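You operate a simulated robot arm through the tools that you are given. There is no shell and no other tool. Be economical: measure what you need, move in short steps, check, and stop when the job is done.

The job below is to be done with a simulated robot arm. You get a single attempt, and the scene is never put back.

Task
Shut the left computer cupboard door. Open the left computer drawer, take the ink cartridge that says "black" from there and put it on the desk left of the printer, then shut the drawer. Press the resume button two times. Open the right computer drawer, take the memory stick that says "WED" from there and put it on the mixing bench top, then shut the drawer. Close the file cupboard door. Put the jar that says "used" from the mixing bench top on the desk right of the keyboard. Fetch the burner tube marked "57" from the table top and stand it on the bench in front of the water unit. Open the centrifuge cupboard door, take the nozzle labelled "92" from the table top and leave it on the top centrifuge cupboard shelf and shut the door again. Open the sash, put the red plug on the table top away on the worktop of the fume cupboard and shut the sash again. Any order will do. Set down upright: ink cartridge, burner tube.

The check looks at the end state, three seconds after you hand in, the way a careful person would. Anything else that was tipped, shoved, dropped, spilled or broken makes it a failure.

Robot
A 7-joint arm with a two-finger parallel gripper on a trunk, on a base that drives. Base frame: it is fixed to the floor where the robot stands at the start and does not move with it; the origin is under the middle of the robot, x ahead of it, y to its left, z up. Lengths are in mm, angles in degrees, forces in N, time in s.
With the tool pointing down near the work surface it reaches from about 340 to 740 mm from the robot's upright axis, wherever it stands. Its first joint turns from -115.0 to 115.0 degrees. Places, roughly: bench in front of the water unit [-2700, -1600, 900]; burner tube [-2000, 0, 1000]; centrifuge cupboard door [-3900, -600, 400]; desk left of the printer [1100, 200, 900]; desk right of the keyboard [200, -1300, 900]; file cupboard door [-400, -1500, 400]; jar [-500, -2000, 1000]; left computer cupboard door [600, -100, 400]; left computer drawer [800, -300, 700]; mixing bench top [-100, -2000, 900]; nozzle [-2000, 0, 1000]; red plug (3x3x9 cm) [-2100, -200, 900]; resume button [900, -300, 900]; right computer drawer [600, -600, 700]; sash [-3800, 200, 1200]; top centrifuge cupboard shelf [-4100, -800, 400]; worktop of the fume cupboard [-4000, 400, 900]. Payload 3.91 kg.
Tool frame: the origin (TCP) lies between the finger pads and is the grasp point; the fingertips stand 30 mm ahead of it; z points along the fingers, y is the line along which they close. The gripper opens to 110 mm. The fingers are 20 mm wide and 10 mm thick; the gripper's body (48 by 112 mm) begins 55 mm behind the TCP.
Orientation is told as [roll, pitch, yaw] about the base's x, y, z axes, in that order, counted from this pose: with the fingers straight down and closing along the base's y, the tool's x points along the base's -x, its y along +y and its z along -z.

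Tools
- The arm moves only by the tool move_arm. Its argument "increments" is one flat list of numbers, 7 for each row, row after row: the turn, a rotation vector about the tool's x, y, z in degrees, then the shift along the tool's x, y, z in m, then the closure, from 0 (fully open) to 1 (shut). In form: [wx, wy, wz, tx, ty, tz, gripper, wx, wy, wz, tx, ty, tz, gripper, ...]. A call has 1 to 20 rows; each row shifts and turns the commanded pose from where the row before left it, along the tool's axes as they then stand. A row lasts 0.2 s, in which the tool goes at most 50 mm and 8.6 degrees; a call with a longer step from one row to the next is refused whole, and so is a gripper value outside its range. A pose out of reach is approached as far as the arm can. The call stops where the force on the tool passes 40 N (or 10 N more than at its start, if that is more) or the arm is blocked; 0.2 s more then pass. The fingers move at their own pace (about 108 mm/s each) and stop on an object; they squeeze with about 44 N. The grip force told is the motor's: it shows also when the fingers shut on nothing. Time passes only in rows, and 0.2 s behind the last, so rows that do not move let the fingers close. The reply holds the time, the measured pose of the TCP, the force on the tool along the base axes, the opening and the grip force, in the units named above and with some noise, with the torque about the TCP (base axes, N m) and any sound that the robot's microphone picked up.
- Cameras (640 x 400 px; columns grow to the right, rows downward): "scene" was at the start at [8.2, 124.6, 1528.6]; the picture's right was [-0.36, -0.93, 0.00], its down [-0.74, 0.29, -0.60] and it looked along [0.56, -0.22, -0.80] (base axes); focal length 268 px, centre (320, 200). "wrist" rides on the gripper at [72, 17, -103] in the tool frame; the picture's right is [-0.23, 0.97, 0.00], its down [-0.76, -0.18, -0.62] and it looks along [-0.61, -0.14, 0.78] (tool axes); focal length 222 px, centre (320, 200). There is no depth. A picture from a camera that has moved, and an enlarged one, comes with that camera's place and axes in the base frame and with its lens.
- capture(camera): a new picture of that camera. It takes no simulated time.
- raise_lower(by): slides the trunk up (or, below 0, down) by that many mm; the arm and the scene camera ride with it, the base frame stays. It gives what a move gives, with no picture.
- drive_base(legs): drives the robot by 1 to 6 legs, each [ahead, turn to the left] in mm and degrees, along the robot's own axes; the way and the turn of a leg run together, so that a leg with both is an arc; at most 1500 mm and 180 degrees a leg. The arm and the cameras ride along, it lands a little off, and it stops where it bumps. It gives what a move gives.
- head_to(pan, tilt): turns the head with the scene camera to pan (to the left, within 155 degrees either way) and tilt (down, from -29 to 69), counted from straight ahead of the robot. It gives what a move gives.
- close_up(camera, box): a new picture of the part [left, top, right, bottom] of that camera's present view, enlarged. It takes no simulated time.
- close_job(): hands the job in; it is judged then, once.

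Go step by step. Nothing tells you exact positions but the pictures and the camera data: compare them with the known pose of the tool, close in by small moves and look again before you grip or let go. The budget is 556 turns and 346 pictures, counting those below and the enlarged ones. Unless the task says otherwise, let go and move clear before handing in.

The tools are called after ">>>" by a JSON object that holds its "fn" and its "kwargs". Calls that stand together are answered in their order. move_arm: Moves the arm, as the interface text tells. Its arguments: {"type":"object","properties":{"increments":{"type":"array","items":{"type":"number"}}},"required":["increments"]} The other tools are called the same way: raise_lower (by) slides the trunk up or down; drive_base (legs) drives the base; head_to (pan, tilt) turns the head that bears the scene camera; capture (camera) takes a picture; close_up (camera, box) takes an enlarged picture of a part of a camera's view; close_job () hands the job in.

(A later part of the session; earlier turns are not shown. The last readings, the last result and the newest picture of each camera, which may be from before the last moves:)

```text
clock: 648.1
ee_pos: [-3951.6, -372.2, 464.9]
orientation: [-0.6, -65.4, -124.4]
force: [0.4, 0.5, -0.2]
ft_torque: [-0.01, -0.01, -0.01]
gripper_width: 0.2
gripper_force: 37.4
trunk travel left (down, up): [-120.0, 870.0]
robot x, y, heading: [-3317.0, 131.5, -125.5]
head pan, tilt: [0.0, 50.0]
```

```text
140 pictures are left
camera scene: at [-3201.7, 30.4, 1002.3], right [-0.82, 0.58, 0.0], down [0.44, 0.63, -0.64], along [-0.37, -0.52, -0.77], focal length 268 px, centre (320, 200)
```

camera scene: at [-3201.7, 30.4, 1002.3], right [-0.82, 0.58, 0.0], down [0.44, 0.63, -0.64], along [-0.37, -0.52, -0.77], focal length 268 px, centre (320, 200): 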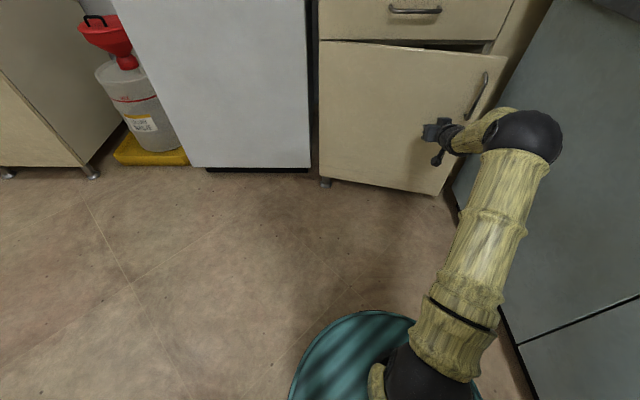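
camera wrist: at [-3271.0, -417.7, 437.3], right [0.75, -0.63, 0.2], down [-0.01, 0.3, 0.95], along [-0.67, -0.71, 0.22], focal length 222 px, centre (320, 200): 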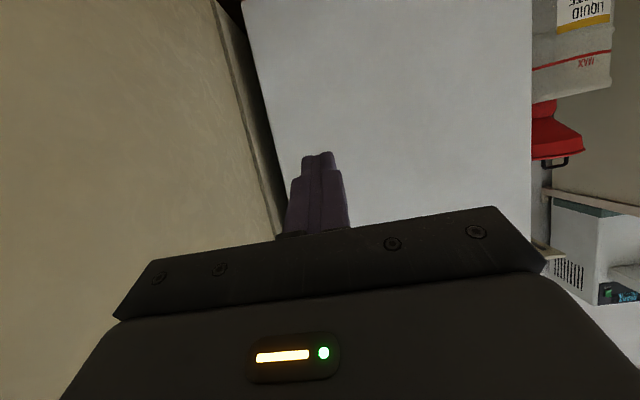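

>>> {"fn": "move_arm", "kwargs": {"increments": [0, 0, 0, -0.0076, -0.003, 0.0163, 1, 0, 0, 0, -0.0076, -0.003, 0.0163, 1, 0, 0, 0, -0.0076, -0.003, 0.0163, 1, 0, 0, 0, -0.0076, 0, 0.0163, 1, 0, 0, 0, -0.0076, 0, 0.0163, 1, 0, 0, 0, -0.0051, 0, 0.0109, 1, 0, 0, 0, -0.0042, 0, 0.0091, 1, 0, 0, 0, -0.0042, 0, 0.0091, 1, 0, 0, 0, -0.0042, 0, 0.0091, 1]}}

>>> {"fn": "capture", "kwargs": {"camera": "scene"}}

```text
clock: 649.8
ee_pos: [-4019.0, -458.4, 467.1]
orientation: [-0.4, -65.0, -124.4]
force: [15.7, 13.7, 5.8]
ft_torque: [0.01, 0.18, 0.1]
gripper_width: 0.0
gripper_force: 37.4
trunk travel left (down, up): [-120.0, 870.0]
robot x, y, heading: [-3314.6, 133.8, -125.0]
head pan, tilt: [0.0, 50.0]
stopped in row 8: the force on the tool passed its limit (the readings are from after the stop); the commanded pose is now the measured one
```

```text
139 pictures are left
camera scene: at [-3200.5, 31.9, 1002.4], right [-0.82, 0.58, 0.0], down [0.44, 0.62, -0.64], along [-0.37, -0.53, -0.77], focal length 268 px, centre (320, 200)
```

scene: 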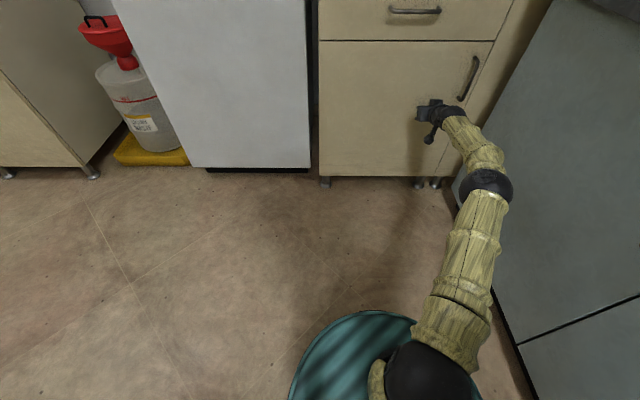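

Door is fully shut. Withdraw, raise and manoeuvre the base to face the fume cupboard.

>>> {"fn": "move_arm", "kwargs": {"increments": [0, 0, 0, 0.0169, 0, -0.0362, 1, 0, 0, 0, 0.0169, 0, -0.0362, 1, 0, 0, 0, 0.0169, 0.02, -0.0362, 1, 0, 0, 0, 0.0169, 0.025, -0.0362, 1, 0, 0, 0, 0.0169, 0.025, -0.0362, 1, 0, 0, 0, 0.0169, 0.025, -0.0362, 1, 0, 0, 0, 0.0169, 0.025, -0.0362, 1, 0, 0, 0, 0.0127, 0.025, -0.0272, 1, 0, 0, 0, 0, 0.025, 0, 1]}}

>>> {"fn": "raise_lower", "kwargs": {"by": 400}}

>>> {"fn": "raise_lower", "kwargs": {"by": 290}}

>>> {"fn": "drive_base", "kwargs": {"legs": [[-420, 0], [0, 20], [640, 0], [0, -70]]}}

>>> {"fn": "head_to", "kwargs": {"pan": -30, "tilt": 30}}

>>> {"fn": "capture", "kwargs": {"camera": "scene"}}

```text
clock: 651.8
ee_pos: [-3705.0, -300.2, 461.6]
orientation: [-0.4, -64.7, -124.5]
force: [-0.3, 0.1, -1.3]
ft_torque: [-0.01, -0.01, 0.0]
gripper_width: 0.1
gripper_force: 37.8
trunk travel left (down, up): [-120.0, 870.0]
robot x, y, heading: [-3315.0, 134.5, -125.5]
head pan, tilt: [0.0, 50.0]
```

```text
clock: 655.6
ee_pos: [-3704.5, -299.9, 862.1]
orientation: [-0.5, -64.9, -124.5]
force: [0.2, 0.4, 0.5]
ft_torque: [0.0, 0.0, -0.01]
gripper_width: 0.0
gripper_force: 37.6
trunk travel left (down, up): [-520.0, 470.0]
robot x, y, heading: [-3315.6, 136.9, -125.4]
head pan, tilt: [0.0, 50.0]
```

```text
clock: 658.5
ee_pos: [-3705.2, -301.0, 1151.7]
orientation: [-0.6, -64.7, -124.5]
force: [-0.1, -0.2, -0.5]
ft_torque: [-0.01, -0.02, -0.03]
gripper_width: 0.1
gripper_force: 37.3
trunk travel left (down, up): [-810.0, 180.0]
robot x, y, heading: [-3316.4, 136.7, -125.2]
head pan, tilt: [0.0, 50.0]
```

```text
clock: 668.5
ee_pos: [-3819.7, -116.0, 1152.6]
orientation: [-0.3, -64.8, -174.7]
force: [0.1, -0.3, -0.3]
ft_torque: [0.02, -0.01, 0.01]
gripper_width: 0.0
gripper_force: 37.6
trunk travel left (down, up): [-810.0, 180.0]
robot x, y, heading: [-3234.7, -136.0, -175.6]
head pan, tilt: [0.0, 50.0]
```

```text
clock: 669.4
ee_pos: [-3819.2, -114.9, 1152.1]
orientation: [-0.3, -64.8, -174.7]
force: [-0.5, -0.1, 0.3]
ft_torque: [0.0, -0.01, 0.0]
gripper_width: 0.0
gripper_force: 37.8
trunk travel left (down, up): [-810.0, 180.0]
robot x, y, heading: [-3235.1, -135.1, -175.5]
head pan, tilt: [-30.0, 30.0]
```

```text
138 pictures are left
camera scene: at [-3248.0, -247.3, 1721.7], right [0.43, 0.9, 0.0], down [0.45, -0.22, -0.87], along [-0.78, 0.37, -0.5], focal length 268 px, centre (320, 200)
```

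scene: 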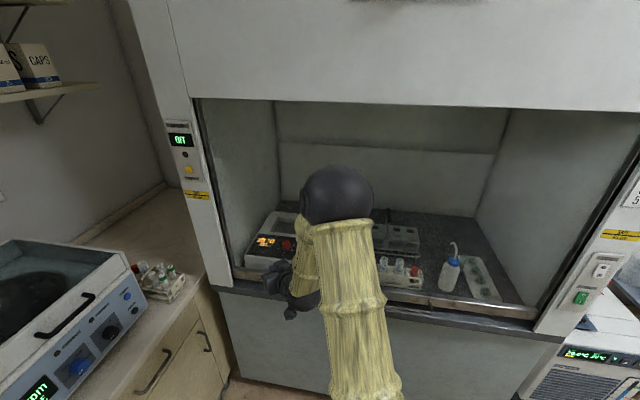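

>>> {"fn": "drive_base", "kwargs": {"legs": [[-110, 0], [0, -39.5]]}}

>>> {"fn": "head_to", "kwargs": {"pan": 12, "tilt": 35}}

>>> {"fn": "capture", "kwargs": {"camera": "scene"}}

>>> {"fn": "capture", "kwargs": {"camera": "wrist"}}

```text
clock: 672.5
ee_pos: [-3555.8, 266.2, 1153.4]
orientation: [-0.4, -64.8, 145.1]
force: [0.2, 0.5, 0.3]
ft_torque: [0.0, 0.01, 0.0]
gripper_width: 0.0
gripper_force: 37.5
trunk travel left (down, up): [-810.0, 180.0]
robot x, y, heading: [-3125.0, -123.9, 143.8]
head pan, tilt: [-30.0, 30.0]
```

```text
clock: 673.6
ee_pos: [-3556.5, 265.9, 1151.8]
orientation: [-0.5, -64.8, 145.0]
force: [-0.6, 0.0, -0.5]
ft_torque: [0.03, -0.01, 0.0]
gripper_width: 0.0
gripper_force: 37.5
trunk travel left (down, up): [-810.0, 180.0]
robot x, y, heading: [-3121.8, -129.5, 144.2]
head pan, tilt: [12.0, 35.0]
```

```text
137 pictures are left
camera scene: at [-3248.2, -252.9, 1714.0], right [0.41, 0.91, 0.0], down [0.52, -0.23, -0.82], along [-0.75, 0.33, -0.57], focal length 268 px, centre (320, 200)
```

scene: 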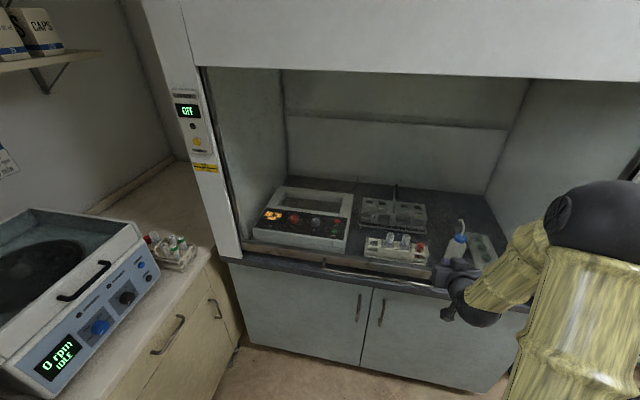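

```text
136 pictures are left
camera wrist: at [-3464.0, 179.8, 1129.3], right [-0.64, -0.74, 0.2], down [0.3, 0.0, 0.95], along [-0.71, 0.67, 0.22], focal length 222 px, centre (320, 200)
```

wrist: 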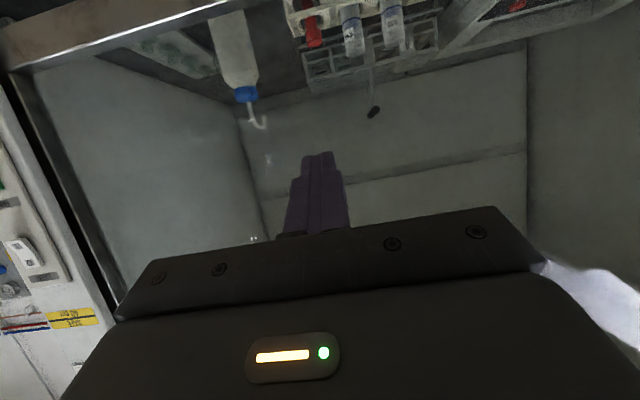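

>>> {"fn": "close_up", "kwargs": {"camera": "scene", "box": [230, 170, 530, 310]}}

```text
2.13 times, centred on (380, 240) of scene
camera zoom: at [-3248.2, -252.9, 1714.0], right [0.41, 0.91, 0.0], down [0.52, -0.23, -0.82], along [-0.75, 0.33, -0.57], focal length 571 px, centre (192, 115)
```

zoom: 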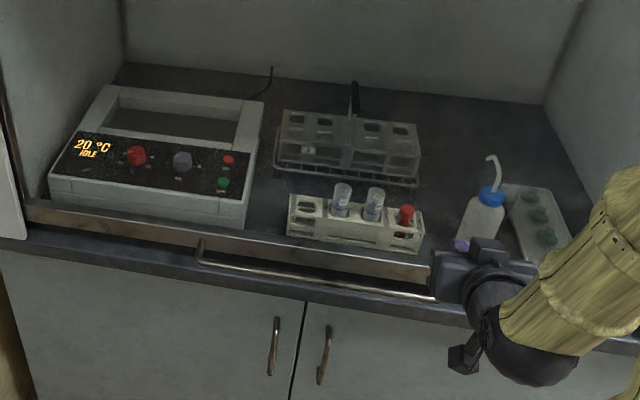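

I see the horizontal sash handle bar on the sash's bottom rail, around u 1780–2185, f≈-3180. Lower the hand in front of it to measure.

>>> {"fn": "raise_lower", "kwargs": {"by": -150}}

>>> {"fn": "capture", "kwargs": {"camera": "wrist"}}

>>> {"fn": "capture", "kwargs": {"camera": "scene"}}

```text
clock: 675.3
ee_pos: [-3556.9, 265.3, 1001.3]
orientation: [-0.4, -64.8, 145.1]
force: [-0.2, -0.8, 0.3]
ft_torque: [-0.02, -0.02, 0.01]
gripper_width: 0.2
gripper_force: 37.8
trunk travel left (down, up): [-660.0, 330.0]
robot x, y, heading: [-3123.6, -131.6, 144.0]
head pan, tilt: [12.0, 35.0]
```

```text
134 pictures are left
camera wrist: at [-3463.9, 179.7, 979.4], right [-0.64, -0.74, 0.2], down [0.3, 0.0, 0.95], along [-0.71, 0.67, 0.22], focal length 222 px, centre (320, 200)
```

wrist: 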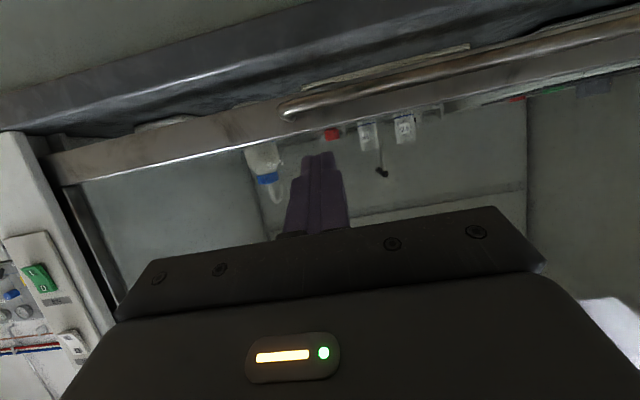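

```text
133 pictures are left
camera scene: at [-3248.2, -253.0, 1564.0], right [0.41, 0.91, 0.0], down [0.52, -0.23, -0.82], along [-0.75, 0.33, -0.57], focal length 268 px, centre (320, 200)
```

scene: 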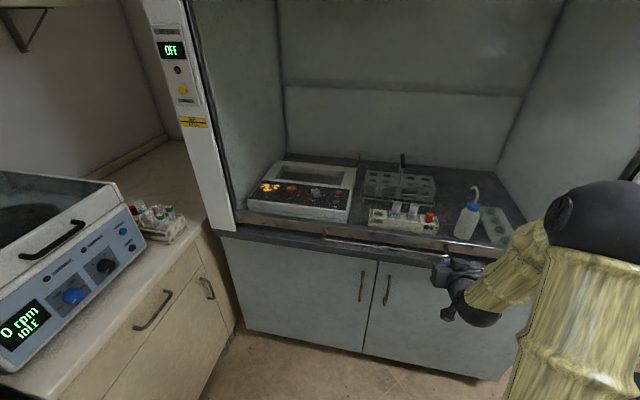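

Bar is at z≈936, centre u≈1990, f≈-3180. I roll the tool so the fingers close vertically on the bar and level it.

>>> {"fn": "move_arm", "kwargs": {"increments": [0, 0, 8.5, 0, 0, 0, 0.5, 0, 0, 8.5, 0, 0, 0, 0.5, 0, 0, 8.5, 0, 0, 0, 0.5, 0, 0, 8.5, 0, 0, 0, 0.5, 0, 0, 8.5, 0, 0, 0, 0.5, 0, 0, 8.5, 0, 0, 0, 0.5, 0, 0, 8.5, 0, 0, 0, 0.5, 0, 0, 8.5, 0, 0, 0, 0.5, 0, 0, 8.5, 0, 0, 0, 0.5, 0, 0, 8.5, 0, 0, 0, 0.5, 0, 0, 5, 0, 0, 0, 0.5, -8.4, 0, 0, 0, 0, 0, 0.5, -8.4, 0, 0, 0, 0, 0, 0.5, -8.4, 0, 0, 0, 0, 0, 0.5]}}

>>> {"fn": "capture", "kwargs": {"camera": "wrist"}}

```text
clock: 678.3
ee_pos: [-3556.3, 265.7, 1003.3]
orientation: [90.1, -0.1, 54.7]
force: [0.2, 0.8, 0.6]
ft_torque: [0.01, -0.01, -0.02]
gripper_width: 54.7
gripper_force: 0.0
trunk travel left (down, up): [-660.0, 330.0]
robot x, y, heading: [-3121.9, -132.5, 143.9]
head pan, tilt: [12.0, 35.0]
```

```text
132 pictures are left
camera wrist: at [-3513.1, 146.4, 1017.7], right [0.13, 0.18, 0.97], down [0.95, 0.26, -0.18], along [-0.29, 0.95, -0.14], focal length 222 px, centre (320, 200)
```

wrist: 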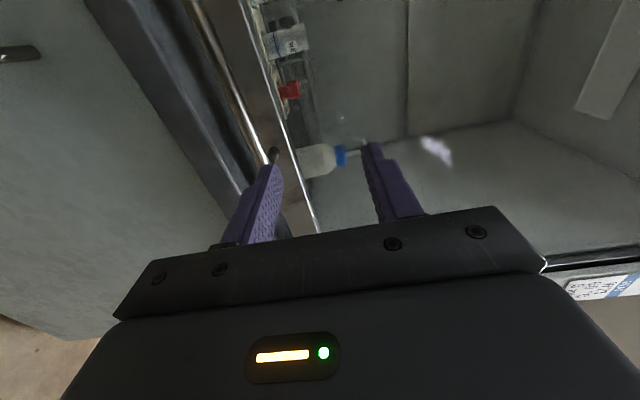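

>>> {"fn": "move_arm", "kwargs": {"increments": [0, 0, 0, 0.04, 0, 0, 0.5, 0, 0, 0, 0.04, 0, 0, 0.5, 0, 0, 0, 0.04, 0, 0, 0.5, 0, 0, 0, 0.04, 0, 0, 0.5]}}

>>> {"fn": "raise_lower", "kwargs": {"by": -63}}

>>> {"fn": "move_arm", "kwargs": {"increments": [0, 0, 0, 0, 0, 0.03, 0.5, 0, 0, 0, 0, 0, 0.03, 0.5]}}

>>> {"fn": "capture", "kwargs": {"camera": "wrist"}}

```text
clock: 679.3
ee_pos: [-3647.8, 134.7, 1001.0]
orientation: [90.0, -0.2, 54.7]
force: [0.4, 0.0, -0.1]
ft_torque: [0.01, -0.02, -0.03]
gripper_width: 55.0
gripper_force: 0.0
trunk travel left (down, up): [-660.0, 330.0]
robot x, y, heading: [-3124.6, -127.3, 143.9]
head pan, tilt: [12.0, 35.0]
```

```text
clock: 680.4
ee_pos: [-3647.4, 135.3, 938.7]
orientation: [90.1, -0.2, 54.6]
force: [-0.4, 0.4, -0.6]
ft_torque: [0.01, -0.03, 0.01]
gripper_width: 55.0
gripper_force: 0.1
trunk travel left (down, up): [-597.0, 393.0]
robot x, y, heading: [-3121.3, -126.0, 144.1]
head pan, tilt: [12.0, 35.0]
```

```text
clock: 681.0
ee_pos: [-3696.7, 168.6, 937.8]
orientation: [90.0, -0.1, 54.7]
force: [0.3, 0.4, 0.6]
ft_torque: [-0.02, -0.01, -0.01]
gripper_width: 54.9
gripper_force: 0.0
trunk travel left (down, up): [-597.0, 393.0]
robot x, y, heading: [-3126.6, -127.0, 144.0]
head pan, tilt: [12.0, 35.0]
```

```text
131 pictures are left
camera wrist: at [-3653.4, 49.9, 953.2], right [0.13, 0.18, 0.97], down [0.95, 0.26, -0.18], along [-0.29, 0.95, -0.14], focal length 222 px, centre (320, 200)
```

wrist: 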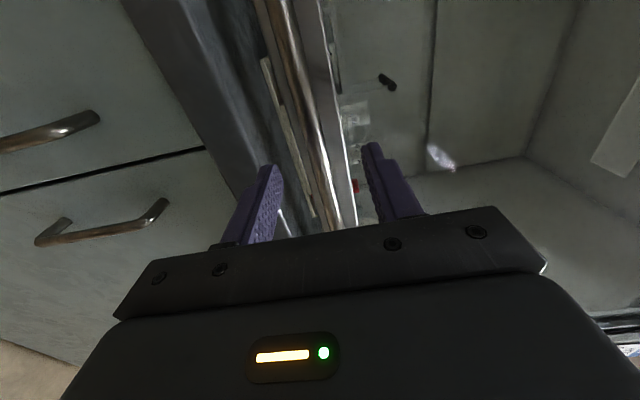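

Bar is centred; the worktop lip is just below, so I narrow the fingers to ~35 mm and advance.

>>> {"fn": "move_arm", "kwargs": {"increments": [0, 0, 0, 0, 0, 0, 0.68, 0, 0, 0, 0, 0, 0.015, 0.68, 0, 0, 0, 0, 0, 0.015, 0.68]}}

>>> {"fn": "capture", "kwargs": {"camera": "wrist"}}

```text
clock: 681.8
ee_pos: [-3720.9, 186.7, 937.9]
orientation: [90.0, -0.1, 54.7]
force: [-1.1, -0.9, 0.5]
ft_torque: [-0.04, 0.0, 0.01]
gripper_width: 35.3
gripper_force: 0.1
trunk travel left (down, up): [-597.0, 393.0]
robot x, y, heading: [-3125.3, -127.3, 143.9]
head pan, tilt: [12.0, 35.0]
```

```text
130 pictures are left
camera wrist: at [-3678.2, 68.5, 953.5], right [0.13, 0.18, 0.97], down [0.95, 0.26, -0.18], along [-0.29, 0.95, -0.14], focal length 222 px, centre (320, 200)
```

wrist: 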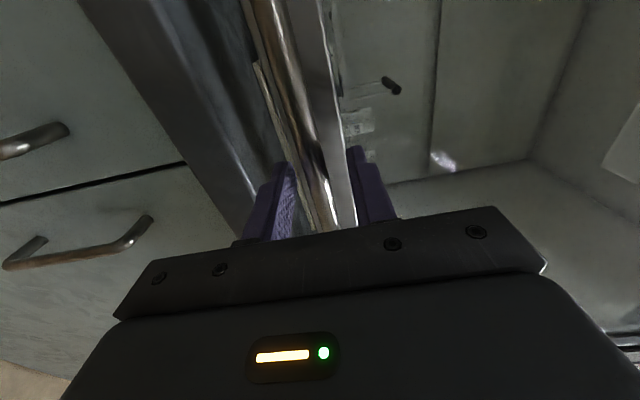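

>>> {"fn": "move_arm", "kwargs": {"increments": [0, 0, 0, 0, 0, 0.012, 0.68, 0, 0, 0, 0, 0, 0.006, 0.68, 0, 0, 0, 0, 0, 0, 1, 0, 0, 0, 0, 0, 0, 1]}}

>>> {"fn": "capture", "kwargs": {"camera": "wrist"}}

```text
clock: 682.8
ee_pos: [-3735.8, 197.6, 937.9]
orientation: [89.9, -0.2, 54.7]
force: [2.2, -1.5, -4.7]
ft_torque: [-0.22, 0.03, 0.06]
gripper_width: 13.7
gripper_force: 44.9
trunk travel left (down, up): [-597.0, 393.0]
robot x, y, heading: [-3125.5, -129.2, 144.1]
head pan, tilt: [12.0, 35.0]
```

```text
129 pictures are left
camera wrist: at [-3692.3, 79.0, 953.3], right [0.13, 0.18, 0.97], down [0.95, 0.26, -0.17], along [-0.29, 0.95, -0.14], focal length 222 px, centre (320, 200)
```

wrist: 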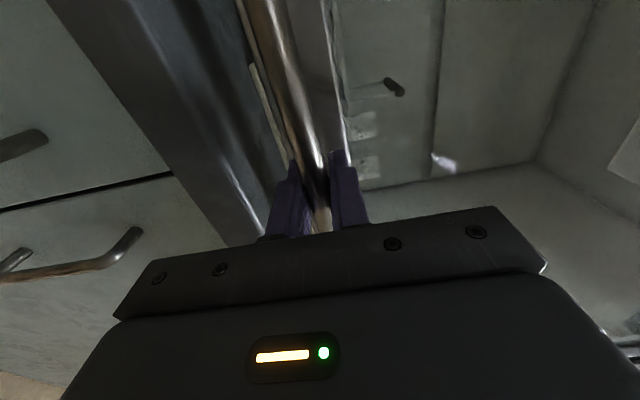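

Gripped. Raise the sash with the trunk, first a small step.

>>> {"fn": "raise_lower", "kwargs": {"by": 60}}

>>> {"fn": "capture", "kwargs": {"camera": "scene"}}

```text
clock: 683.8
ee_pos: [-3735.5, 196.4, 999.5]
orientation: [90.3, -0.2, 54.6]
force: [2.5, -1.0, 3.0]
ft_torque: [-0.24, -0.04, 0.34]
gripper_width: 13.8
gripper_force: 45.1
trunk travel left (down, up): [-657.0, 333.0]
robot x, y, heading: [-3128.6, -130.0, 144.2]
head pan, tilt: [12.0, 35.0]
```

```text
128 pictures are left
camera scene: at [-3247.6, -253.2, 1561.2], right [0.41, 0.91, 0.0], down [0.52, -0.23, -0.82], along [-0.75, 0.33, -0.57], focal length 268 px, centre (320, 200)
```

scene: 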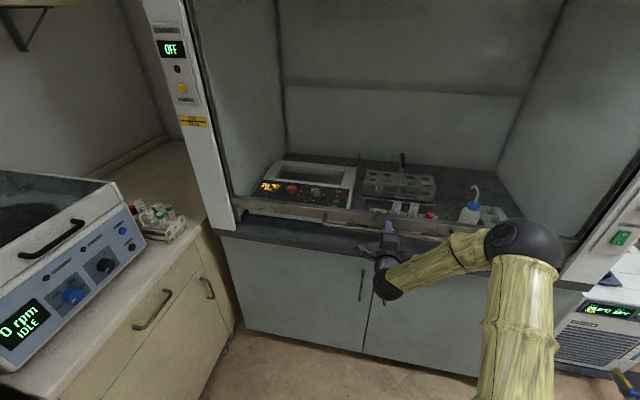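

The sash rises easily. Continue up.

>>> {"fn": "raise_lower", "kwargs": {"by": 325}}

>>> {"fn": "capture", "kwargs": {"camera": "scene"}}

```text
clock: 687.0
ee_pos: [-3735.6, 197.4, 1324.6]
orientation: [90.1, -0.1, 54.7]
force: [1.8, -0.5, -2.6]
ft_torque: [-0.18, 0.04, 0.06]
gripper_width: 13.7
gripper_force: 45.4
trunk travel left (down, up): [-982.0, 8.0]
robot x, y, heading: [-3122.7, -125.9, 144.1]
head pan, tilt: [12.0, 35.0]
```

```text
127 pictures are left
camera scene: at [-3248.1, -253.0, 1886.0], right [0.41, 0.91, 0.0], down [0.52, -0.23, -0.82], along [-0.75, 0.33, -0.57], focal length 268 px, centre (320, 200)
```

scene: 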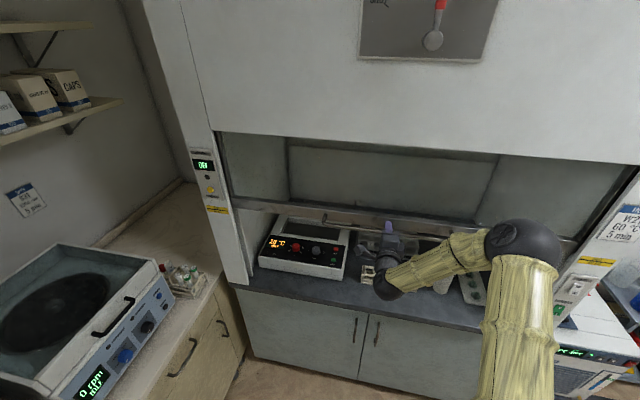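

Sash up 387 mm. A bit more with the arm, then release gently and see whether it stays.

>>> {"fn": "move_arm", "kwargs": {"increments": [0, 0, 0, 0, 0.02, 0, 1, 0, 0, 0, 0, 0.02, 0, 1, 0, 0, 0, 0, 0.02, 0, 1, 0, 0, 0, 0, 0.02, 0, 1]}}

>>> {"fn": "move_arm", "kwargs": {"increments": [0, 0, 0, 0, 0, 0, 0.8, 0, 0, 0, 0, 0, 0, 0.65, 0, 0, 0, 0, 0, 0, 0.65]}}

>>> {"fn": "capture", "kwargs": {"camera": "wrist"}}

```text
clock: 688.0
ee_pos: [-3736.1, 197.1, 1404.8]
orientation: [90.1, -0.2, 54.7]
force: [-0.1, -0.5, 0.1]
ft_torque: [-0.05, 0.17, 0.14]
gripper_width: 13.7
gripper_force: 45.0
trunk travel left (down, up): [-982.0, 8.0]
robot x, y, heading: [-3119.5, -128.3, 144.0]
head pan, tilt: [12.0, 35.0]
```

```text
clock: 688.8
ee_pos: [-3736.2, 198.0, 1402.0]
orientation: [89.9, -0.1, 54.7]
force: [0.1, 0.4, 0.5]
ft_torque: [0.03, 0.01, 0.0]
gripper_width: 38.6
gripper_force: 0.0
trunk travel left (down, up): [-982.0, 8.0]
robot x, y, heading: [-3121.3, -129.0, 144.1]
head pan, tilt: [12.0, 35.0]
```

```text
126 pictures are left
camera wrist: at [-3692.0, 79.1, 1418.1], right [0.13, 0.18, 0.97], down [0.95, 0.26, -0.18], along [-0.29, 0.95, -0.14], focal length 222 px, centre (320, 200)
```

wrist: 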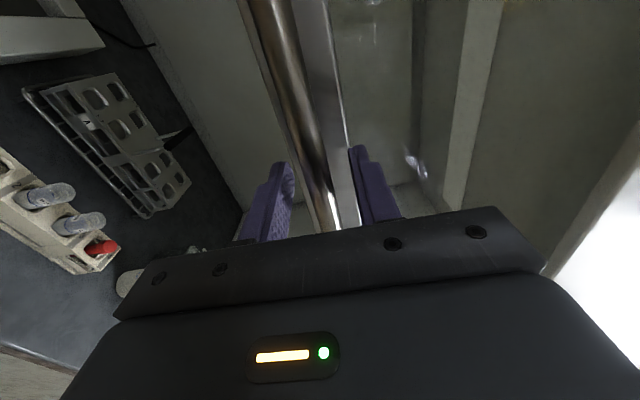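

The sash stays up. Back the hand off and view the worktop for a free spot.

>>> {"fn": "move_arm", "kwargs": {"increments": [0, 0, 0, 0, 0, -0.04, 0.65, 0, 0, 0, 0, 0, -0.04, 0.65, 0, 0, 0, 0, 0, -0.04, 0.65]}}

>>> {"fn": "head_to", "kwargs": {"pan": 0, "tilt": 40}}

>>> {"fn": "capture", "kwargs": {"camera": "scene"}}

>>> {"fn": "close_up", "kwargs": {"camera": "scene", "box": [220, 150, 480, 310]}}

```text
clock: 689.6
ee_pos: [-3637.3, 127.7, 1403.6]
orientation: [90.2, -0.1, 54.7]
force: [-0.9, -0.8, -0.2]
ft_torque: [0.02, -0.03, 0.0]
gripper_width: 38.5
gripper_force: 0.0
trunk travel left (down, up): [-982.0, 8.0]
robot x, y, heading: [-3128.4, -130.2, 143.8]
head pan, tilt: [12.0, 35.0]
```

```text
clock: 690.3
ee_pos: [-3640.6, 130.1, 1402.8]
orientation: [90.0, -0.3, 54.7]
force: [0.9, -0.8, 0.2]
ft_torque: [-0.05, -0.01, 0.03]
gripper_width: 38.5
gripper_force: 0.0
trunk travel left (down, up): [-982.0, 8.0]
robot x, y, heading: [-3122.6, -127.8, 143.9]
head pan, tilt: [0.0, 40.0]
```

```text
125 pictures are left
camera scene: at [-3236.9, -238.8, 1878.4], right [0.59, 0.81, 0.0], down [0.52, -0.38, -0.77], along [-0.62, 0.45, -0.64], focal length 268 px, centre (320, 200)
```

scene: 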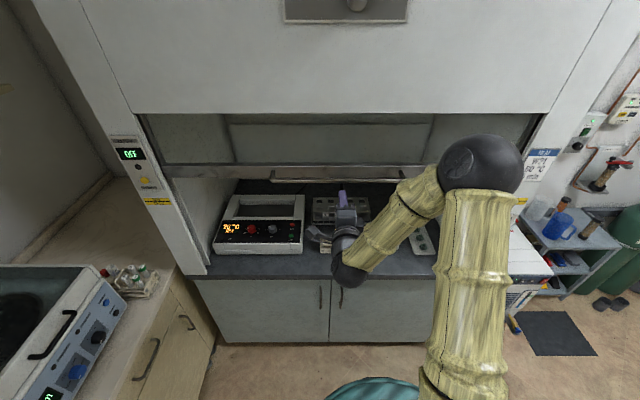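

```text
2.46 times, centred on (350, 230) of scene
camera zoom: at [-3236.9, -238.8, 1878.4], right [0.59, 0.81, 0.0], down [0.52, -0.38, -0.77], along [-0.62, 0.45, -0.64], focal length 659 px, centre (246, 126)
```

zoom: 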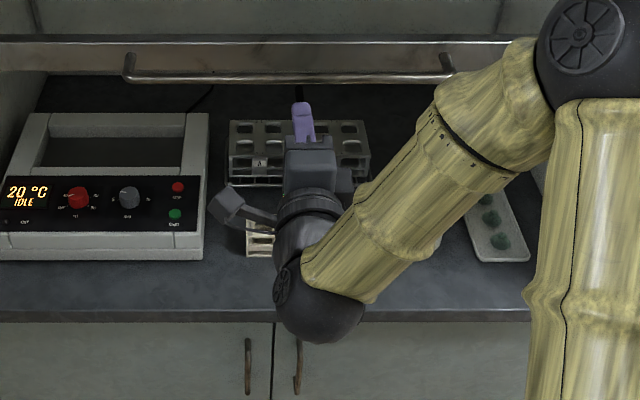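

The sash stays at ~z 1390. Now fetch the red plug: reverse along the aisle and turn to the table end.

>>> {"fn": "drive_base", "kwargs": {"legs": [[-870, 0], [0, -89]]}}

>>> {"fn": "head_to", "kwargs": {"pan": 15, "tilt": 45}}

>>> {"fn": "capture", "kwargs": {"camera": "scene"}}

```text
clock: 698.7
ee_pos: [-2162.6, -121.9, 1402.5]
orientation: [90.0, -0.1, -36.1]
force: [0.2, 0.5, -0.5]
ft_torque: [-0.02, 0.04, -0.01]
gripper_width: 38.3
gripper_force: 0.0
trunk travel left (down, up): [-982.0, 8.0]
robot x, y, heading: [-2427.4, -630.2, 53.2]
head pan, tilt: [0.0, 40.0]
```

```text
clock: 699.5
ee_pos: [-2162.2, -120.3, 1403.7]
orientation: [90.0, -0.3, -36.1]
force: [1.2, 0.2, 0.6]
ft_torque: [-0.01, 0.01, 0.0]
gripper_width: 38.4
gripper_force: 0.1
trunk travel left (down, up): [-982.0, 8.0]
robot x, y, heading: [-2426.9, -635.6, 53.1]
head pan, tilt: [15.0, 45.0]
```

```text
123 pictures are left
camera scene: at [-2557.3, -513.9, 1871.2], right [0.93, -0.37, 0.0], down [-0.26, -0.66, -0.71], along [0.26, 0.66, -0.71], focal length 268 px, centre (320, 200)
```

scene: 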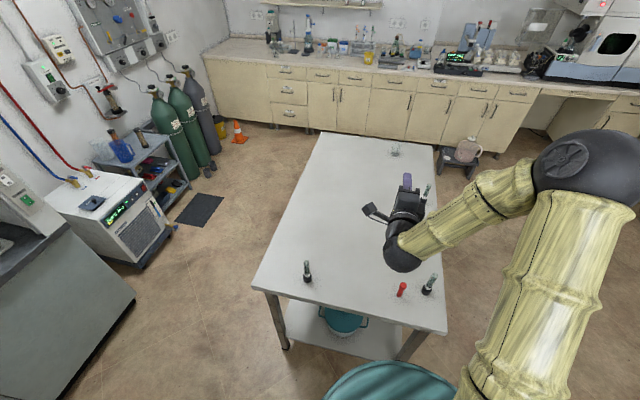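

Plug confirmed at (-2099,-188). I restore the 65° tilt orientation and move behind the plug.

>>> {"fn": "move_arm", "kwargs": {"increments": [8.4, 0, 0, 0, 0, 0, 0.4, 8.4, 0, 0, 0, 0, 0, 0.4, 8.4, 0, 0, 0, 0, 0, 0.4, 0, 0, -8.5, 0, 0, 0, 0.4, 0, 0, -8.5, 0, 0, 0, 0.4, 0, 0, -8.5, 0, 0, 0, 0.4, 0, 0, -8.5, 0, 0, 0, 0.4, 0, 0, -8.5, 0, 0, 0, 0.4, 0, 0, -8.5, 0, 0, 0, 0.4, 0, 0, -8.5, 0, 0, 0, 0.4, 0, 0, -8.5, 0, 0, 0, 0.4, 0, 0, -8.5, 0, 0, 0, 0.4, 0, 0, -8.5, 0, 0, 0, 0.4, 0, 0, -5, 0, 0, 0, 0.4, 0, 0, 0, 0, -0.046, 0, 0.4, 0, 0, 0, 0, -0.046, 0, 0.4]}}

>>> {"fn": "raise_lower", "kwargs": {"by": -320}}

>>> {"fn": "capture", "kwargs": {"camera": "wrist"}}

```text
clock: 702.9
ee_pos: [-2088.8, -174.3, 1398.7]
orientation: [-0.5, -64.9, 54.3]
force: [-0.3, -0.5, -0.2]
ft_torque: [0.03, -0.01, 0.0]
gripper_width: 66.1
gripper_force: 0.1
trunk travel left (down, up): [-982.0, 8.0]
robot x, y, heading: [-2426.3, -630.7, 53.3]
head pan, tilt: [15.0, 45.0]
```

```text
clock: 706.1
ee_pos: [-2089.4, -173.8, 1077.0]
orientation: [-0.4, -64.8, 54.2]
force: [0.1, 0.1, 0.8]
ft_torque: [0.01, -0.02, 0.01]
gripper_width: 65.9
gripper_force: 0.1
trunk travel left (down, up): [-662.0, 328.0]
robot x, y, heading: [-2429.8, -634.0, 53.3]
head pan, tilt: [15.0, 45.0]
```

```text
122 pictures are left
camera wrist: at [-2175.9, -263.7, 1056.1], right [-0.73, 0.65, 0.2], down [0.0, -0.3, 0.95], along [0.68, 0.7, 0.22], focal length 222 px, centre (320, 200)
```

wrist: 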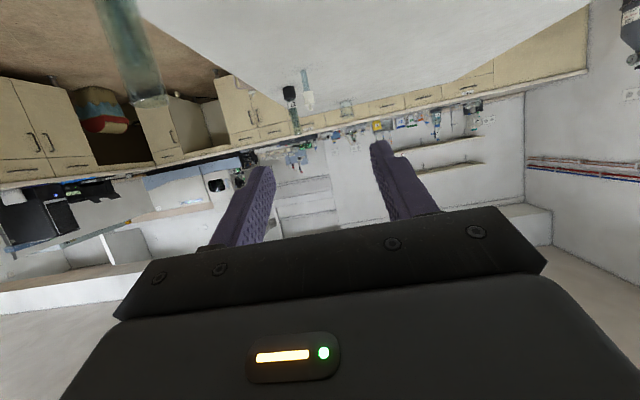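

>>> {"fn": "drive_base", "kwargs": {"legs": [[-80, 0]]}}

>>> {"fn": "capture", "kwargs": {"camera": "wrist"}}

```text
clock: 707.1
ee_pos: [-2139.8, -236.6, 1079.4]
orientation: [-0.3, -65.0, 54.4]
force: [-0.6, 0.0, -0.2]
ft_torque: [0.02, 0.0, 0.02]
gripper_width: 66.0
gripper_force: 0.1
trunk travel left (down, up): [-662.0, 328.0]
robot x, y, heading: [-2473.6, -693.4, 53.3]
head pan, tilt: [15.0, 45.0]
```

```text
121 pictures are left
camera wrist: at [-2224.7, -326.6, 1056.4], right [-0.73, 0.65, 0.2], down [0.0, -0.3, 0.95], along [0.68, 0.7, 0.22], focal length 222 px, centre (320, 200)
```

wrist: 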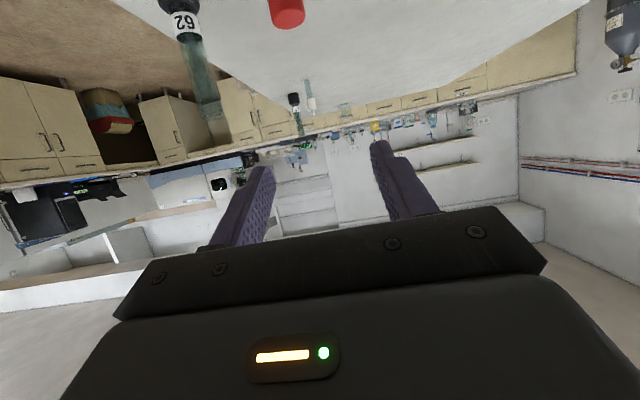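

>>> {"fn": "raise_lower", "kwargs": {"by": -145}}

>>> {"fn": "move_arm", "kwargs": {"increments": [0, 0, 0, 0, -0.005, 0, 0.4]}}

>>> {"fn": "capture", "kwargs": {"camera": "wrist"}}

```text
clock: 708.8
ee_pos: [-2138.5, -238.0, 933.5]
orientation: [-0.4, -64.9, 54.4]
force: [0.5, -0.2, -0.2]
ft_torque: [0.02, 0.0, -0.02]
gripper_width: 66.1
gripper_force: 0.0
trunk travel left (down, up): [-517.0, 473.0]
robot x, y, heading: [-2475.4, -696.3, 53.5]
head pan, tilt: [15.0, 45.0]
```

```text
clock: 709.2
ee_pos: [-2133.7, -236.9, 934.2]
orientation: [-0.5, -64.9, 54.4]
force: [0.7, -0.3, 0.5]
ft_torque: [0.01, 0.02, -0.03]
gripper_width: 65.9
gripper_force: 0.1
trunk travel left (down, up): [-517.0, 473.0]
robot x, y, heading: [-2474.8, -695.7, 53.2]
head pan, tilt: [15.0, 45.0]
```

```text
120 pictures are left
camera wrist: at [-2220.0, -328.4, 910.8], right [-0.73, 0.65, 0.2], down [0.0, -0.3, 0.95], along [0.68, 0.7, 0.22], focal length 222 px, centre (320, 200)
```

wrist: 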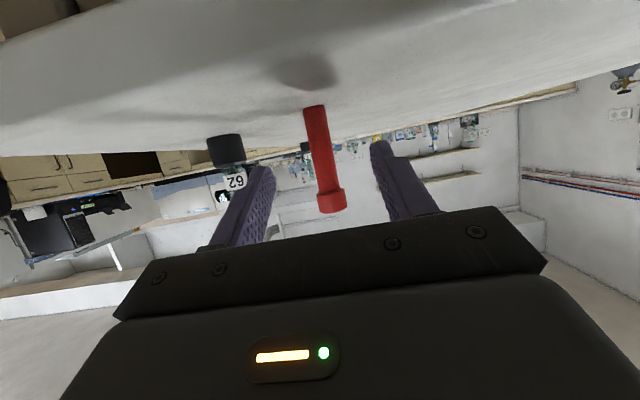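

>>> {"fn": "move_arm", "kwargs": {"increments": [0, 0, 0, -0.0071, 0, 0.0151, 0.4, 0, 0, 0, -0.0071, 0, 0.0151, 0.4, 0, 0, 0, -0.0071, 0, 0.0151, 0.4]}}

>>> {"fn": "capture", "kwargs": {"camera": "wrist"}}

```text
clock: 710.0
ee_pos: [-2106.2, -197.3, 932.0]
orientation: [-0.4, -64.8, 54.3]
force: [0.2, -0.8, 0.9]
ft_torque: [-0.02, 0.0, 0.02]
gripper_width: 66.2
gripper_force: 0.1
trunk travel left (down, up): [-517.0, 473.0]
robot x, y, heading: [-2476.8, -694.4, 53.1]
head pan, tilt: [15.0, 45.0]
```

```text
119 pictures are left
camera wrist: at [-2190.6, -287.8, 909.0], right [-0.73, 0.65, 0.2], down [0.0, -0.3, 0.96], along [0.68, 0.7, 0.22], focal length 222 px, centre (320, 200)
```

wrist: 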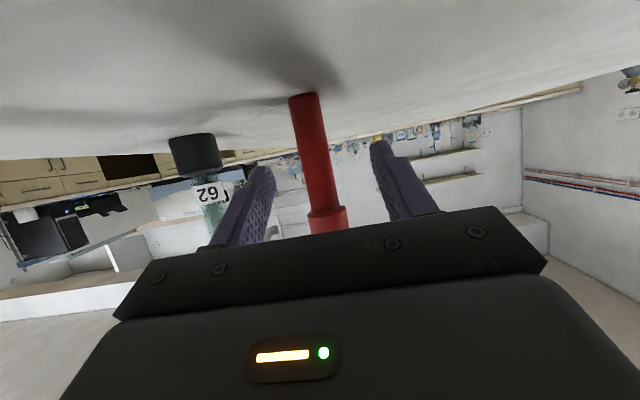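

>>> {"fn": "move_arm", "kwargs": {"increments": [0, 0, 0, -0.0028, 0, 0.006, 0.4, 0, 0, 0, 0, 0, 0, 0.7, 0, 0, 0, 0, 0, 0, 1, 0, 0, 0, 0, 0, 0, 1, 0, 0, 0, 0, 0, 0, 1]}}

>>> {"fn": "raise_lower", "kwargs": {"by": 120}}

>>> {"fn": "capture", "kwargs": {"camera": "wrist"}}

```text
clock: 711.2
ee_pos: [-2100.7, -191.4, 932.9]
orientation: [-0.5, -64.7, 54.4]
force: [-0.4, 0.6, 0.4]
ft_torque: [0.01, -0.02, 0.01]
gripper_width: 15.2
gripper_force: 44.0
trunk travel left (down, up): [-517.0, 473.0]
robot x, y, heading: [-2475.7, -697.6, 53.3]
head pan, tilt: [15.0, 45.0]
```

```text
clock: 712.7
ee_pos: [-2102.1, -192.4, 1052.8]
orientation: [-0.4, -64.7, 54.4]
force: [0.1, 0.0, -0.3]
ft_torque: [0.0, -0.02, 0.0]
gripper_width: 15.9
gripper_force: 44.0
trunk travel left (down, up): [-637.0, 353.0]
robot x, y, heading: [-2475.8, -696.5, 53.5]
head pan, tilt: [15.0, 45.0]
```

```text
118 pictures are left
camera wrist: at [-2187.3, -281.7, 1029.7], right [-0.73, 0.65, 0.2], down [0.0, -0.3, 0.95], along [0.68, 0.7, 0.22], focal length 222 px, centre (320, 200)
```

wrist: 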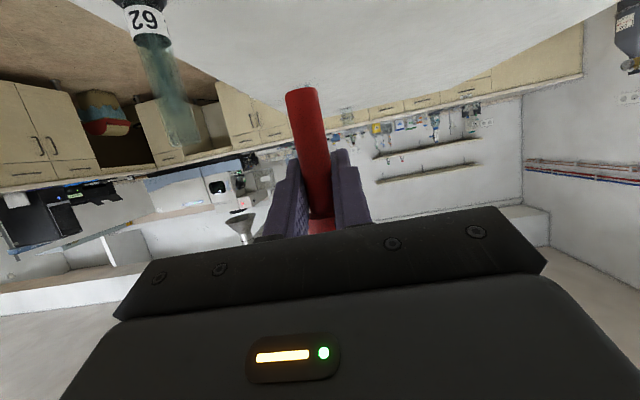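

Plug held. Drive back to the fume cupboard.

>>> {"fn": "drive_base", "kwargs": {"legs": [[0, 82.8], [840, 0], [0, 9]]}}

>>> {"fn": "head_to", "kwargs": {"pan": 25, "tilt": 45}}

>>> {"fn": "capture", "kwargs": {"camera": "scene"}}

>>> {"fn": "capture", "kwargs": {"camera": "wrist"}}

```text
clock: 721.6
ee_pos: [-3642.8, 225.0, 1052.8]
orientation: [-0.5, -65.0, 148.0]
force: [0.8, 0.1, 0.0]
ft_torque: [0.0, 0.01, 0.0]
gripper_width: 16.0
gripper_force: 43.9
trunk travel left (down, up): [-637.0, 353.0]
robot x, y, heading: [-3119.5, -113.0, 146.9]
head pan, tilt: [15.0, 45.0]
```

```text
clock: 722.3
ee_pos: [-3643.1, 226.6, 1052.3]
orientation: [-0.3, -64.8, 148.0]
force: [0.2, 0.2, 0.7]
ft_torque: [0.01, 0.04, -0.03]
gripper_width: 15.9
gripper_force: 44.1
trunk travel left (down, up): [-637.0, 353.0]
robot x, y, heading: [-3118.2, -112.7, 146.7]
head pan, tilt: [25.0, 45.0]
```

```text
117 pictures are left
camera scene: at [-3232.7, -266.9, 1526.2], right [0.14, 0.99, 0.0], down [0.7, -0.1, -0.71], along [-0.7, 0.1, -0.71], focal length 268 px, centre (320, 200)
```

scene: 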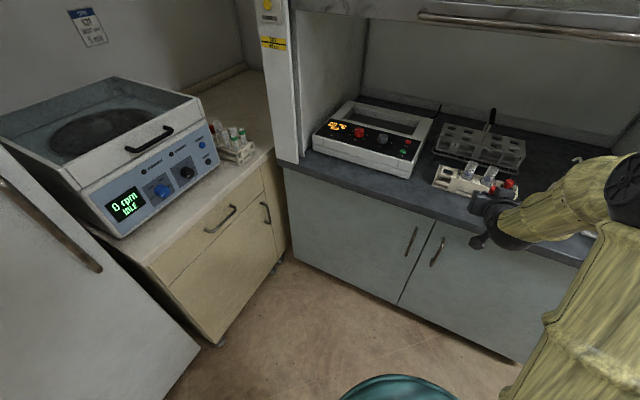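

```text
116 pictures are left
camera wrist: at [-3546.3, 145.4, 1029.8], right [-0.6, -0.77, 0.2], down [0.3, 0.02, 0.95], along [-0.74, 0.64, 0.22], focal length 222 px, centre (320, 200)
```

wrist: 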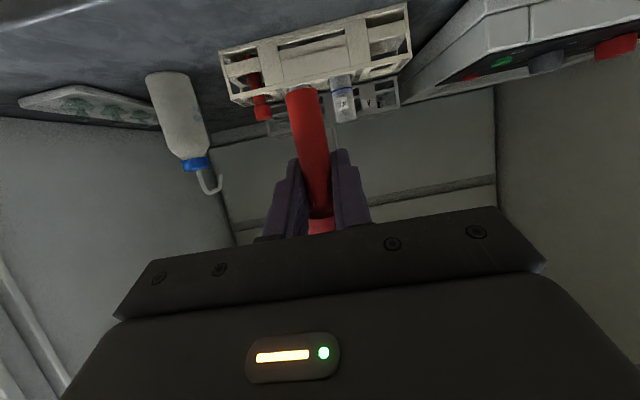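

Worktop z≈894. Free spot at about f=-3275, u=1765, in front of the gap between rack and wash bottle and well behind the sash line. Move right, then in.

>>> {"fn": "move_arm", "kwargs": {"increments": [0, 0, 0, 0, -0.0495, 0, 1, 0, 0, 0, 0, -0.0495, 0, 1, 0, 0, 0, 0, -0.0495, 0, 1, 0, 0, 0, -0.0161, 0, 0.0344, 1, 0, 0, 0, -0.0161, 0, 0.0344, 1, 0, 0, 0, -0.0161, 0, 0.0344, 1]}}

>>> {"fn": "capture", "kwargs": {"camera": "wrist"}}

>>> {"fn": "capture", "kwargs": {"camera": "scene"}}

```text
clock: 723.7
ee_pos: [-3663.7, 411.4, 1052.9]
orientation: [-0.4, -64.7, 147.9]
force: [-0.1, -0.2, -0.1]
ft_torque: [0.03, 0.02, -0.01]
gripper_width: 16.2
gripper_force: 43.6
trunk travel left (down, up): [-637.0, 353.0]
robot x, y, heading: [-3120.9, -117.6, 146.8]
head pan, tilt: [25.0, 45.0]
```

```text
115 pictures are left
camera wrist: at [-3567.1, 330.5, 1029.3], right [-0.6, -0.77, 0.2], down [0.3, 0.02, 0.95], along [-0.74, 0.64, 0.22], focal length 222 px, centre (320, 200)
```

wrist: 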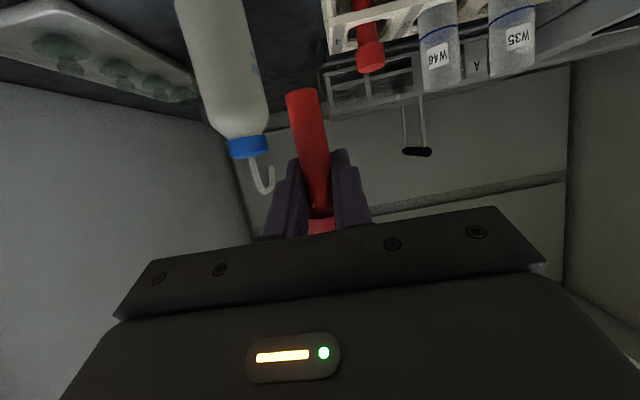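

```text
114 pictures are left
camera scene: at [-3233.0, -266.2, 1526.2], right [0.14, 0.99, 0.0], down [0.7, -0.1, -0.71], along [-0.7, 0.1, -0.71], focal length 268 px, centre (320, 200)
```

scene: 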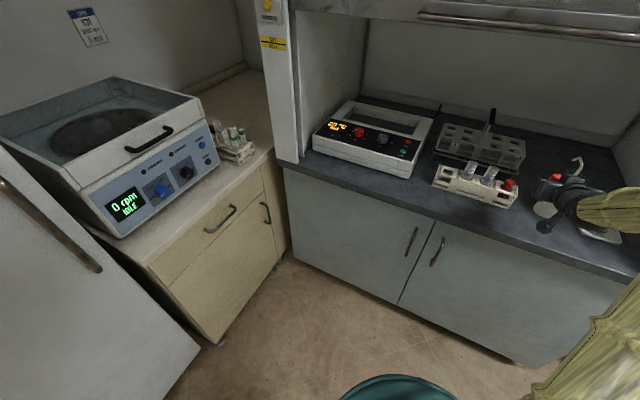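

>>> {"fn": "move_arm", "kwargs": {"increments": [0, 0, 0, -0.0093, 0.006, 0.0199, 1]}}

>>> {"fn": "raise_lower", "kwargs": {"by": -80}}

>>> {"fn": "capture", "kwargs": {"camera": "wrist"}}

```text
clock: 724.1
ee_pos: [-3685.9, 417.1, 1052.6]
orientation: [-0.4, -64.8, 147.8]
force: [0.3, -0.3, -0.8]
ft_torque: [0.0, 0.01, 0.04]
gripper_width: 16.0
gripper_force: 43.7
trunk travel left (down, up): [-637.0, 353.0]
robot x, y, heading: [-3118.0, -117.1, 146.9]
head pan, tilt: [25.0, 45.0]
```

```text
clock: 725.3
ee_pos: [-3685.6, 417.7, 973.6]
orientation: [-0.5, -64.9, 147.9]
force: [0.5, 1.1, -0.6]
ft_torque: [0.02, 0.03, -0.01]
gripper_width: 15.7
gripper_force: 44.2
trunk travel left (down, up): [-557.0, 433.0]
robot x, y, heading: [-3117.5, -115.9, 146.9]
head pan, tilt: [25.0, 45.0]
```

```text
113 pictures are left
camera wrist: at [-3588.9, 337.0, 950.5], right [-0.6, -0.77, 0.2], down [0.3, 0.02, 0.95], along [-0.74, 0.64, 0.22], focal length 222 px, centre (320, 200)
```

wrist: 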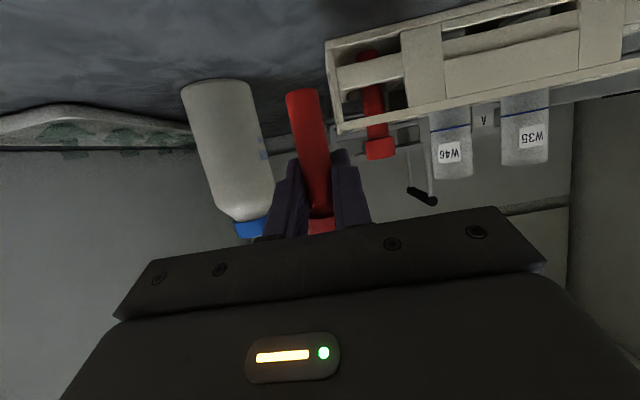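

>>> {"fn": "move_arm", "kwargs": {"increments": [0, 0, 0, 0.0054, 0, 0.0025, 1, 0, 0, 0, 0.0054, 0, 0.0025, 1, 0, 0, 0, 0.0027, 0, 0.0013, 1]}}

>>> {"fn": "move_arm", "kwargs": {"increments": [0, 0, 0, 0.0027, 0, 0.0013, 1]}}

>>> {"fn": "move_arm", "kwargs": {"increments": [0, 0, 0, 0.0018, 0, 0.0008, 1]}}

>>> {"fn": "move_arm", "kwargs": {"increments": [0, 0, 0, 0.0018, 0, 0.0008, 1]}}

```text
clock: 726.1
ee_pos: [-3686.4, 417.8, 958.7]
orientation: [-0.4, -64.8, 148.0]
force: [-0.1, 0.4, 1.1]
ft_torque: [-0.04, -0.02, 0.03]
gripper_width: 15.9
gripper_force: 44.0
trunk travel left (down, up): [-557.0, 433.0]
robot x, y, heading: [-3116.4, -111.2, 147.0]
head pan, tilt: [25.0, 45.0]
```

```text
clock: 726.5
ee_pos: [-3686.3, 417.9, 955.7]
orientation: [-0.5, -64.8, 148.0]
force: [0.1, 1.1, -1.2]
ft_torque: [-0.01, 0.0, 0.02]
gripper_width: 15.9
gripper_force: 44.4
trunk travel left (down, up): [-557.0, 433.0]
robot x, y, heading: [-3116.5, -118.4, 146.9]
head pan, tilt: [25.0, 45.0]
```

```text
clock: 726.9
ee_pos: [-3685.8, 417.1, 952.9]
orientation: [-0.4, -64.9, 148.0]
force: [0.7, 0.2, -0.1]
ft_torque: [0.01, 0.0, 0.01]
gripper_width: 16.0
gripper_force: 44.3
trunk travel left (down, up): [-557.0, 433.0]
robot x, y, heading: [-3119.6, -117.2, 146.8]
head pan, tilt: [25.0, 45.0]
```

```text
clock: 727.3
ee_pos: [-3687.5, 415.5, 951.8]
orientation: [-0.4, -64.9, 148.1]
force: [1.0, 0.3, -0.5]
ft_torque: [-0.02, -0.03, 0.02]
gripper_width: 15.8
gripper_force: 44.1
trunk travel left (down, up): [-557.0, 433.0]
robot x, y, heading: [-3119.1, -117.7, 146.6]
head pan, tilt: [25.0, 45.0]
```

>>> {"fn": "move_arm", "kwargs": {"increments": [0, 0, 0, 0.0018, 0, 0.0008, 1]}}

>>> {"fn": "move_arm", "kwargs": {"increments": [0, 0, 0, 0.0018, 0, 0.0008, 1]}}

>>> {"fn": "move_arm", "kwargs": {"increments": [0, 0, 0, 0.0018, 0, 0.0008, 1]}}

>>> {"fn": "capture", "kwargs": {"camera": "wrist"}}

```text
clock: 727.7
ee_pos: [-3686.9, 416.4, 950.9]
orientation: [-0.5, -64.9, 148.0]
force: [0.2, -0.7, -0.4]
ft_torque: [-0.01, -0.02, -0.02]
gripper_width: 16.0
gripper_force: 44.0
trunk travel left (down, up): [-557.0, 433.0]
robot x, y, heading: [-3117.0, -119.7, 146.9]
head pan, tilt: [25.0, 45.0]
```

```text
clock: 728.1
ee_pos: [-3687.1, 415.5, 947.8]
orientation: [-0.5, -64.9, 148.0]
force: [0.3, -0.2, 0.2]
ft_torque: [0.05, 0.0, 0.02]
gripper_width: 15.9
gripper_force: 44.0
trunk travel left (down, up): [-557.0, 433.0]
robot x, y, heading: [-3118.3, -116.7, 147.1]
head pan, tilt: [25.0, 45.0]
```

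```text
clock: 728.5
ee_pos: [-3686.8, 417.1, 946.2]
orientation: [-0.4, -64.9, 148.0]
force: [-0.1, 0.4, -0.9]
ft_torque: [0.04, 0.0, 0.0]
gripper_width: 16.1
gripper_force: 44.1
trunk travel left (down, up): [-557.0, 433.0]
robot x, y, heading: [-3119.7, -114.7, 147.1]
head pan, tilt: [25.0, 45.0]
```

```text
112 pictures are left
camera wrist: at [-3589.3, 336.1, 923.4], right [-0.6, -0.77, 0.2], down [0.3, 0.02, 0.95], along [-0.74, 0.64, 0.22], focal length 222 px, centre (320, 200)
```

wrist: 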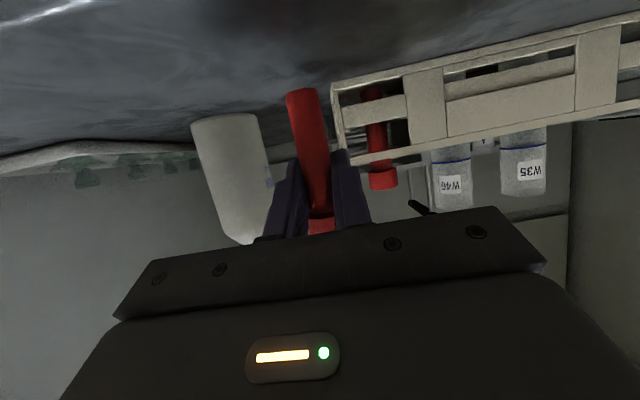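

>>> {"fn": "move_arm", "kwargs": {"increments": [0, 0, 0, 0.0018, 0, 0.0008, 1]}}

>>> {"fn": "move_arm", "kwargs": {"increments": [0, 0, 0, 0.0018, 0, 0.0008, 1]}}

>>> {"fn": "move_arm", "kwargs": {"increments": [0, 0, 0, 0.0018, 0, 0.0008, 1]}}

>>> {"fn": "move_arm", "kwargs": {"increments": [0, 0, 0, 0.0018, 0, 0.0008, 1]}}

```text
clock: 728.9
ee_pos: [-3687.0, 417.4, 944.1]
orientation: [-0.4, -64.9, 148.0]
force: [0.9, -0.8, -0.2]
ft_torque: [0.01, 0.01, -0.02]
gripper_width: 15.9
gripper_force: 43.9
trunk travel left (down, up): [-557.0, 433.0]
robot x, y, heading: [-3120.7, -115.3, 146.7]
head pan, tilt: [25.0, 45.0]
```

```text
clock: 729.3
ee_pos: [-3687.0, 417.8, 942.5]
orientation: [-0.5, -64.8, 148.0]
force: [-0.4, -0.4, 0.1]
ft_torque: [0.01, -0.02, 0.02]
gripper_width: 15.7
gripper_force: 43.7
trunk travel left (down, up): [-557.0, 433.0]
robot x, y, heading: [-3121.3, -117.2, 146.8]
head pan, tilt: [25.0, 45.0]
```

```text
clock: 729.7
ee_pos: [-3687.0, 416.3, 940.6]
orientation: [-0.4, -64.8, 148.0]
force: [0.1, 1.0, 0.2]
ft_torque: [0.02, 0.0, -0.01]
gripper_width: 15.8
gripper_force: 43.6
trunk travel left (down, up): [-557.0, 433.0]
robot x, y, heading: [-3118.7, -114.0, 147.1]
head pan, tilt: [25.0, 45.0]
```

```text
clock: 730.1
ee_pos: [-3685.7, 416.6, 937.2]
orientation: [-0.3, -64.8, 147.8]
force: [-0.3, 0.0, -0.6]
ft_torque: [-0.01, -0.01, 0.02]
gripper_width: 16.0
gripper_force: 43.8
trunk travel left (down, up): [-557.0, 433.0]
robot x, y, heading: [-3118.3, -119.6, 147.1]
head pan, tilt: [25.0, 45.0]
```

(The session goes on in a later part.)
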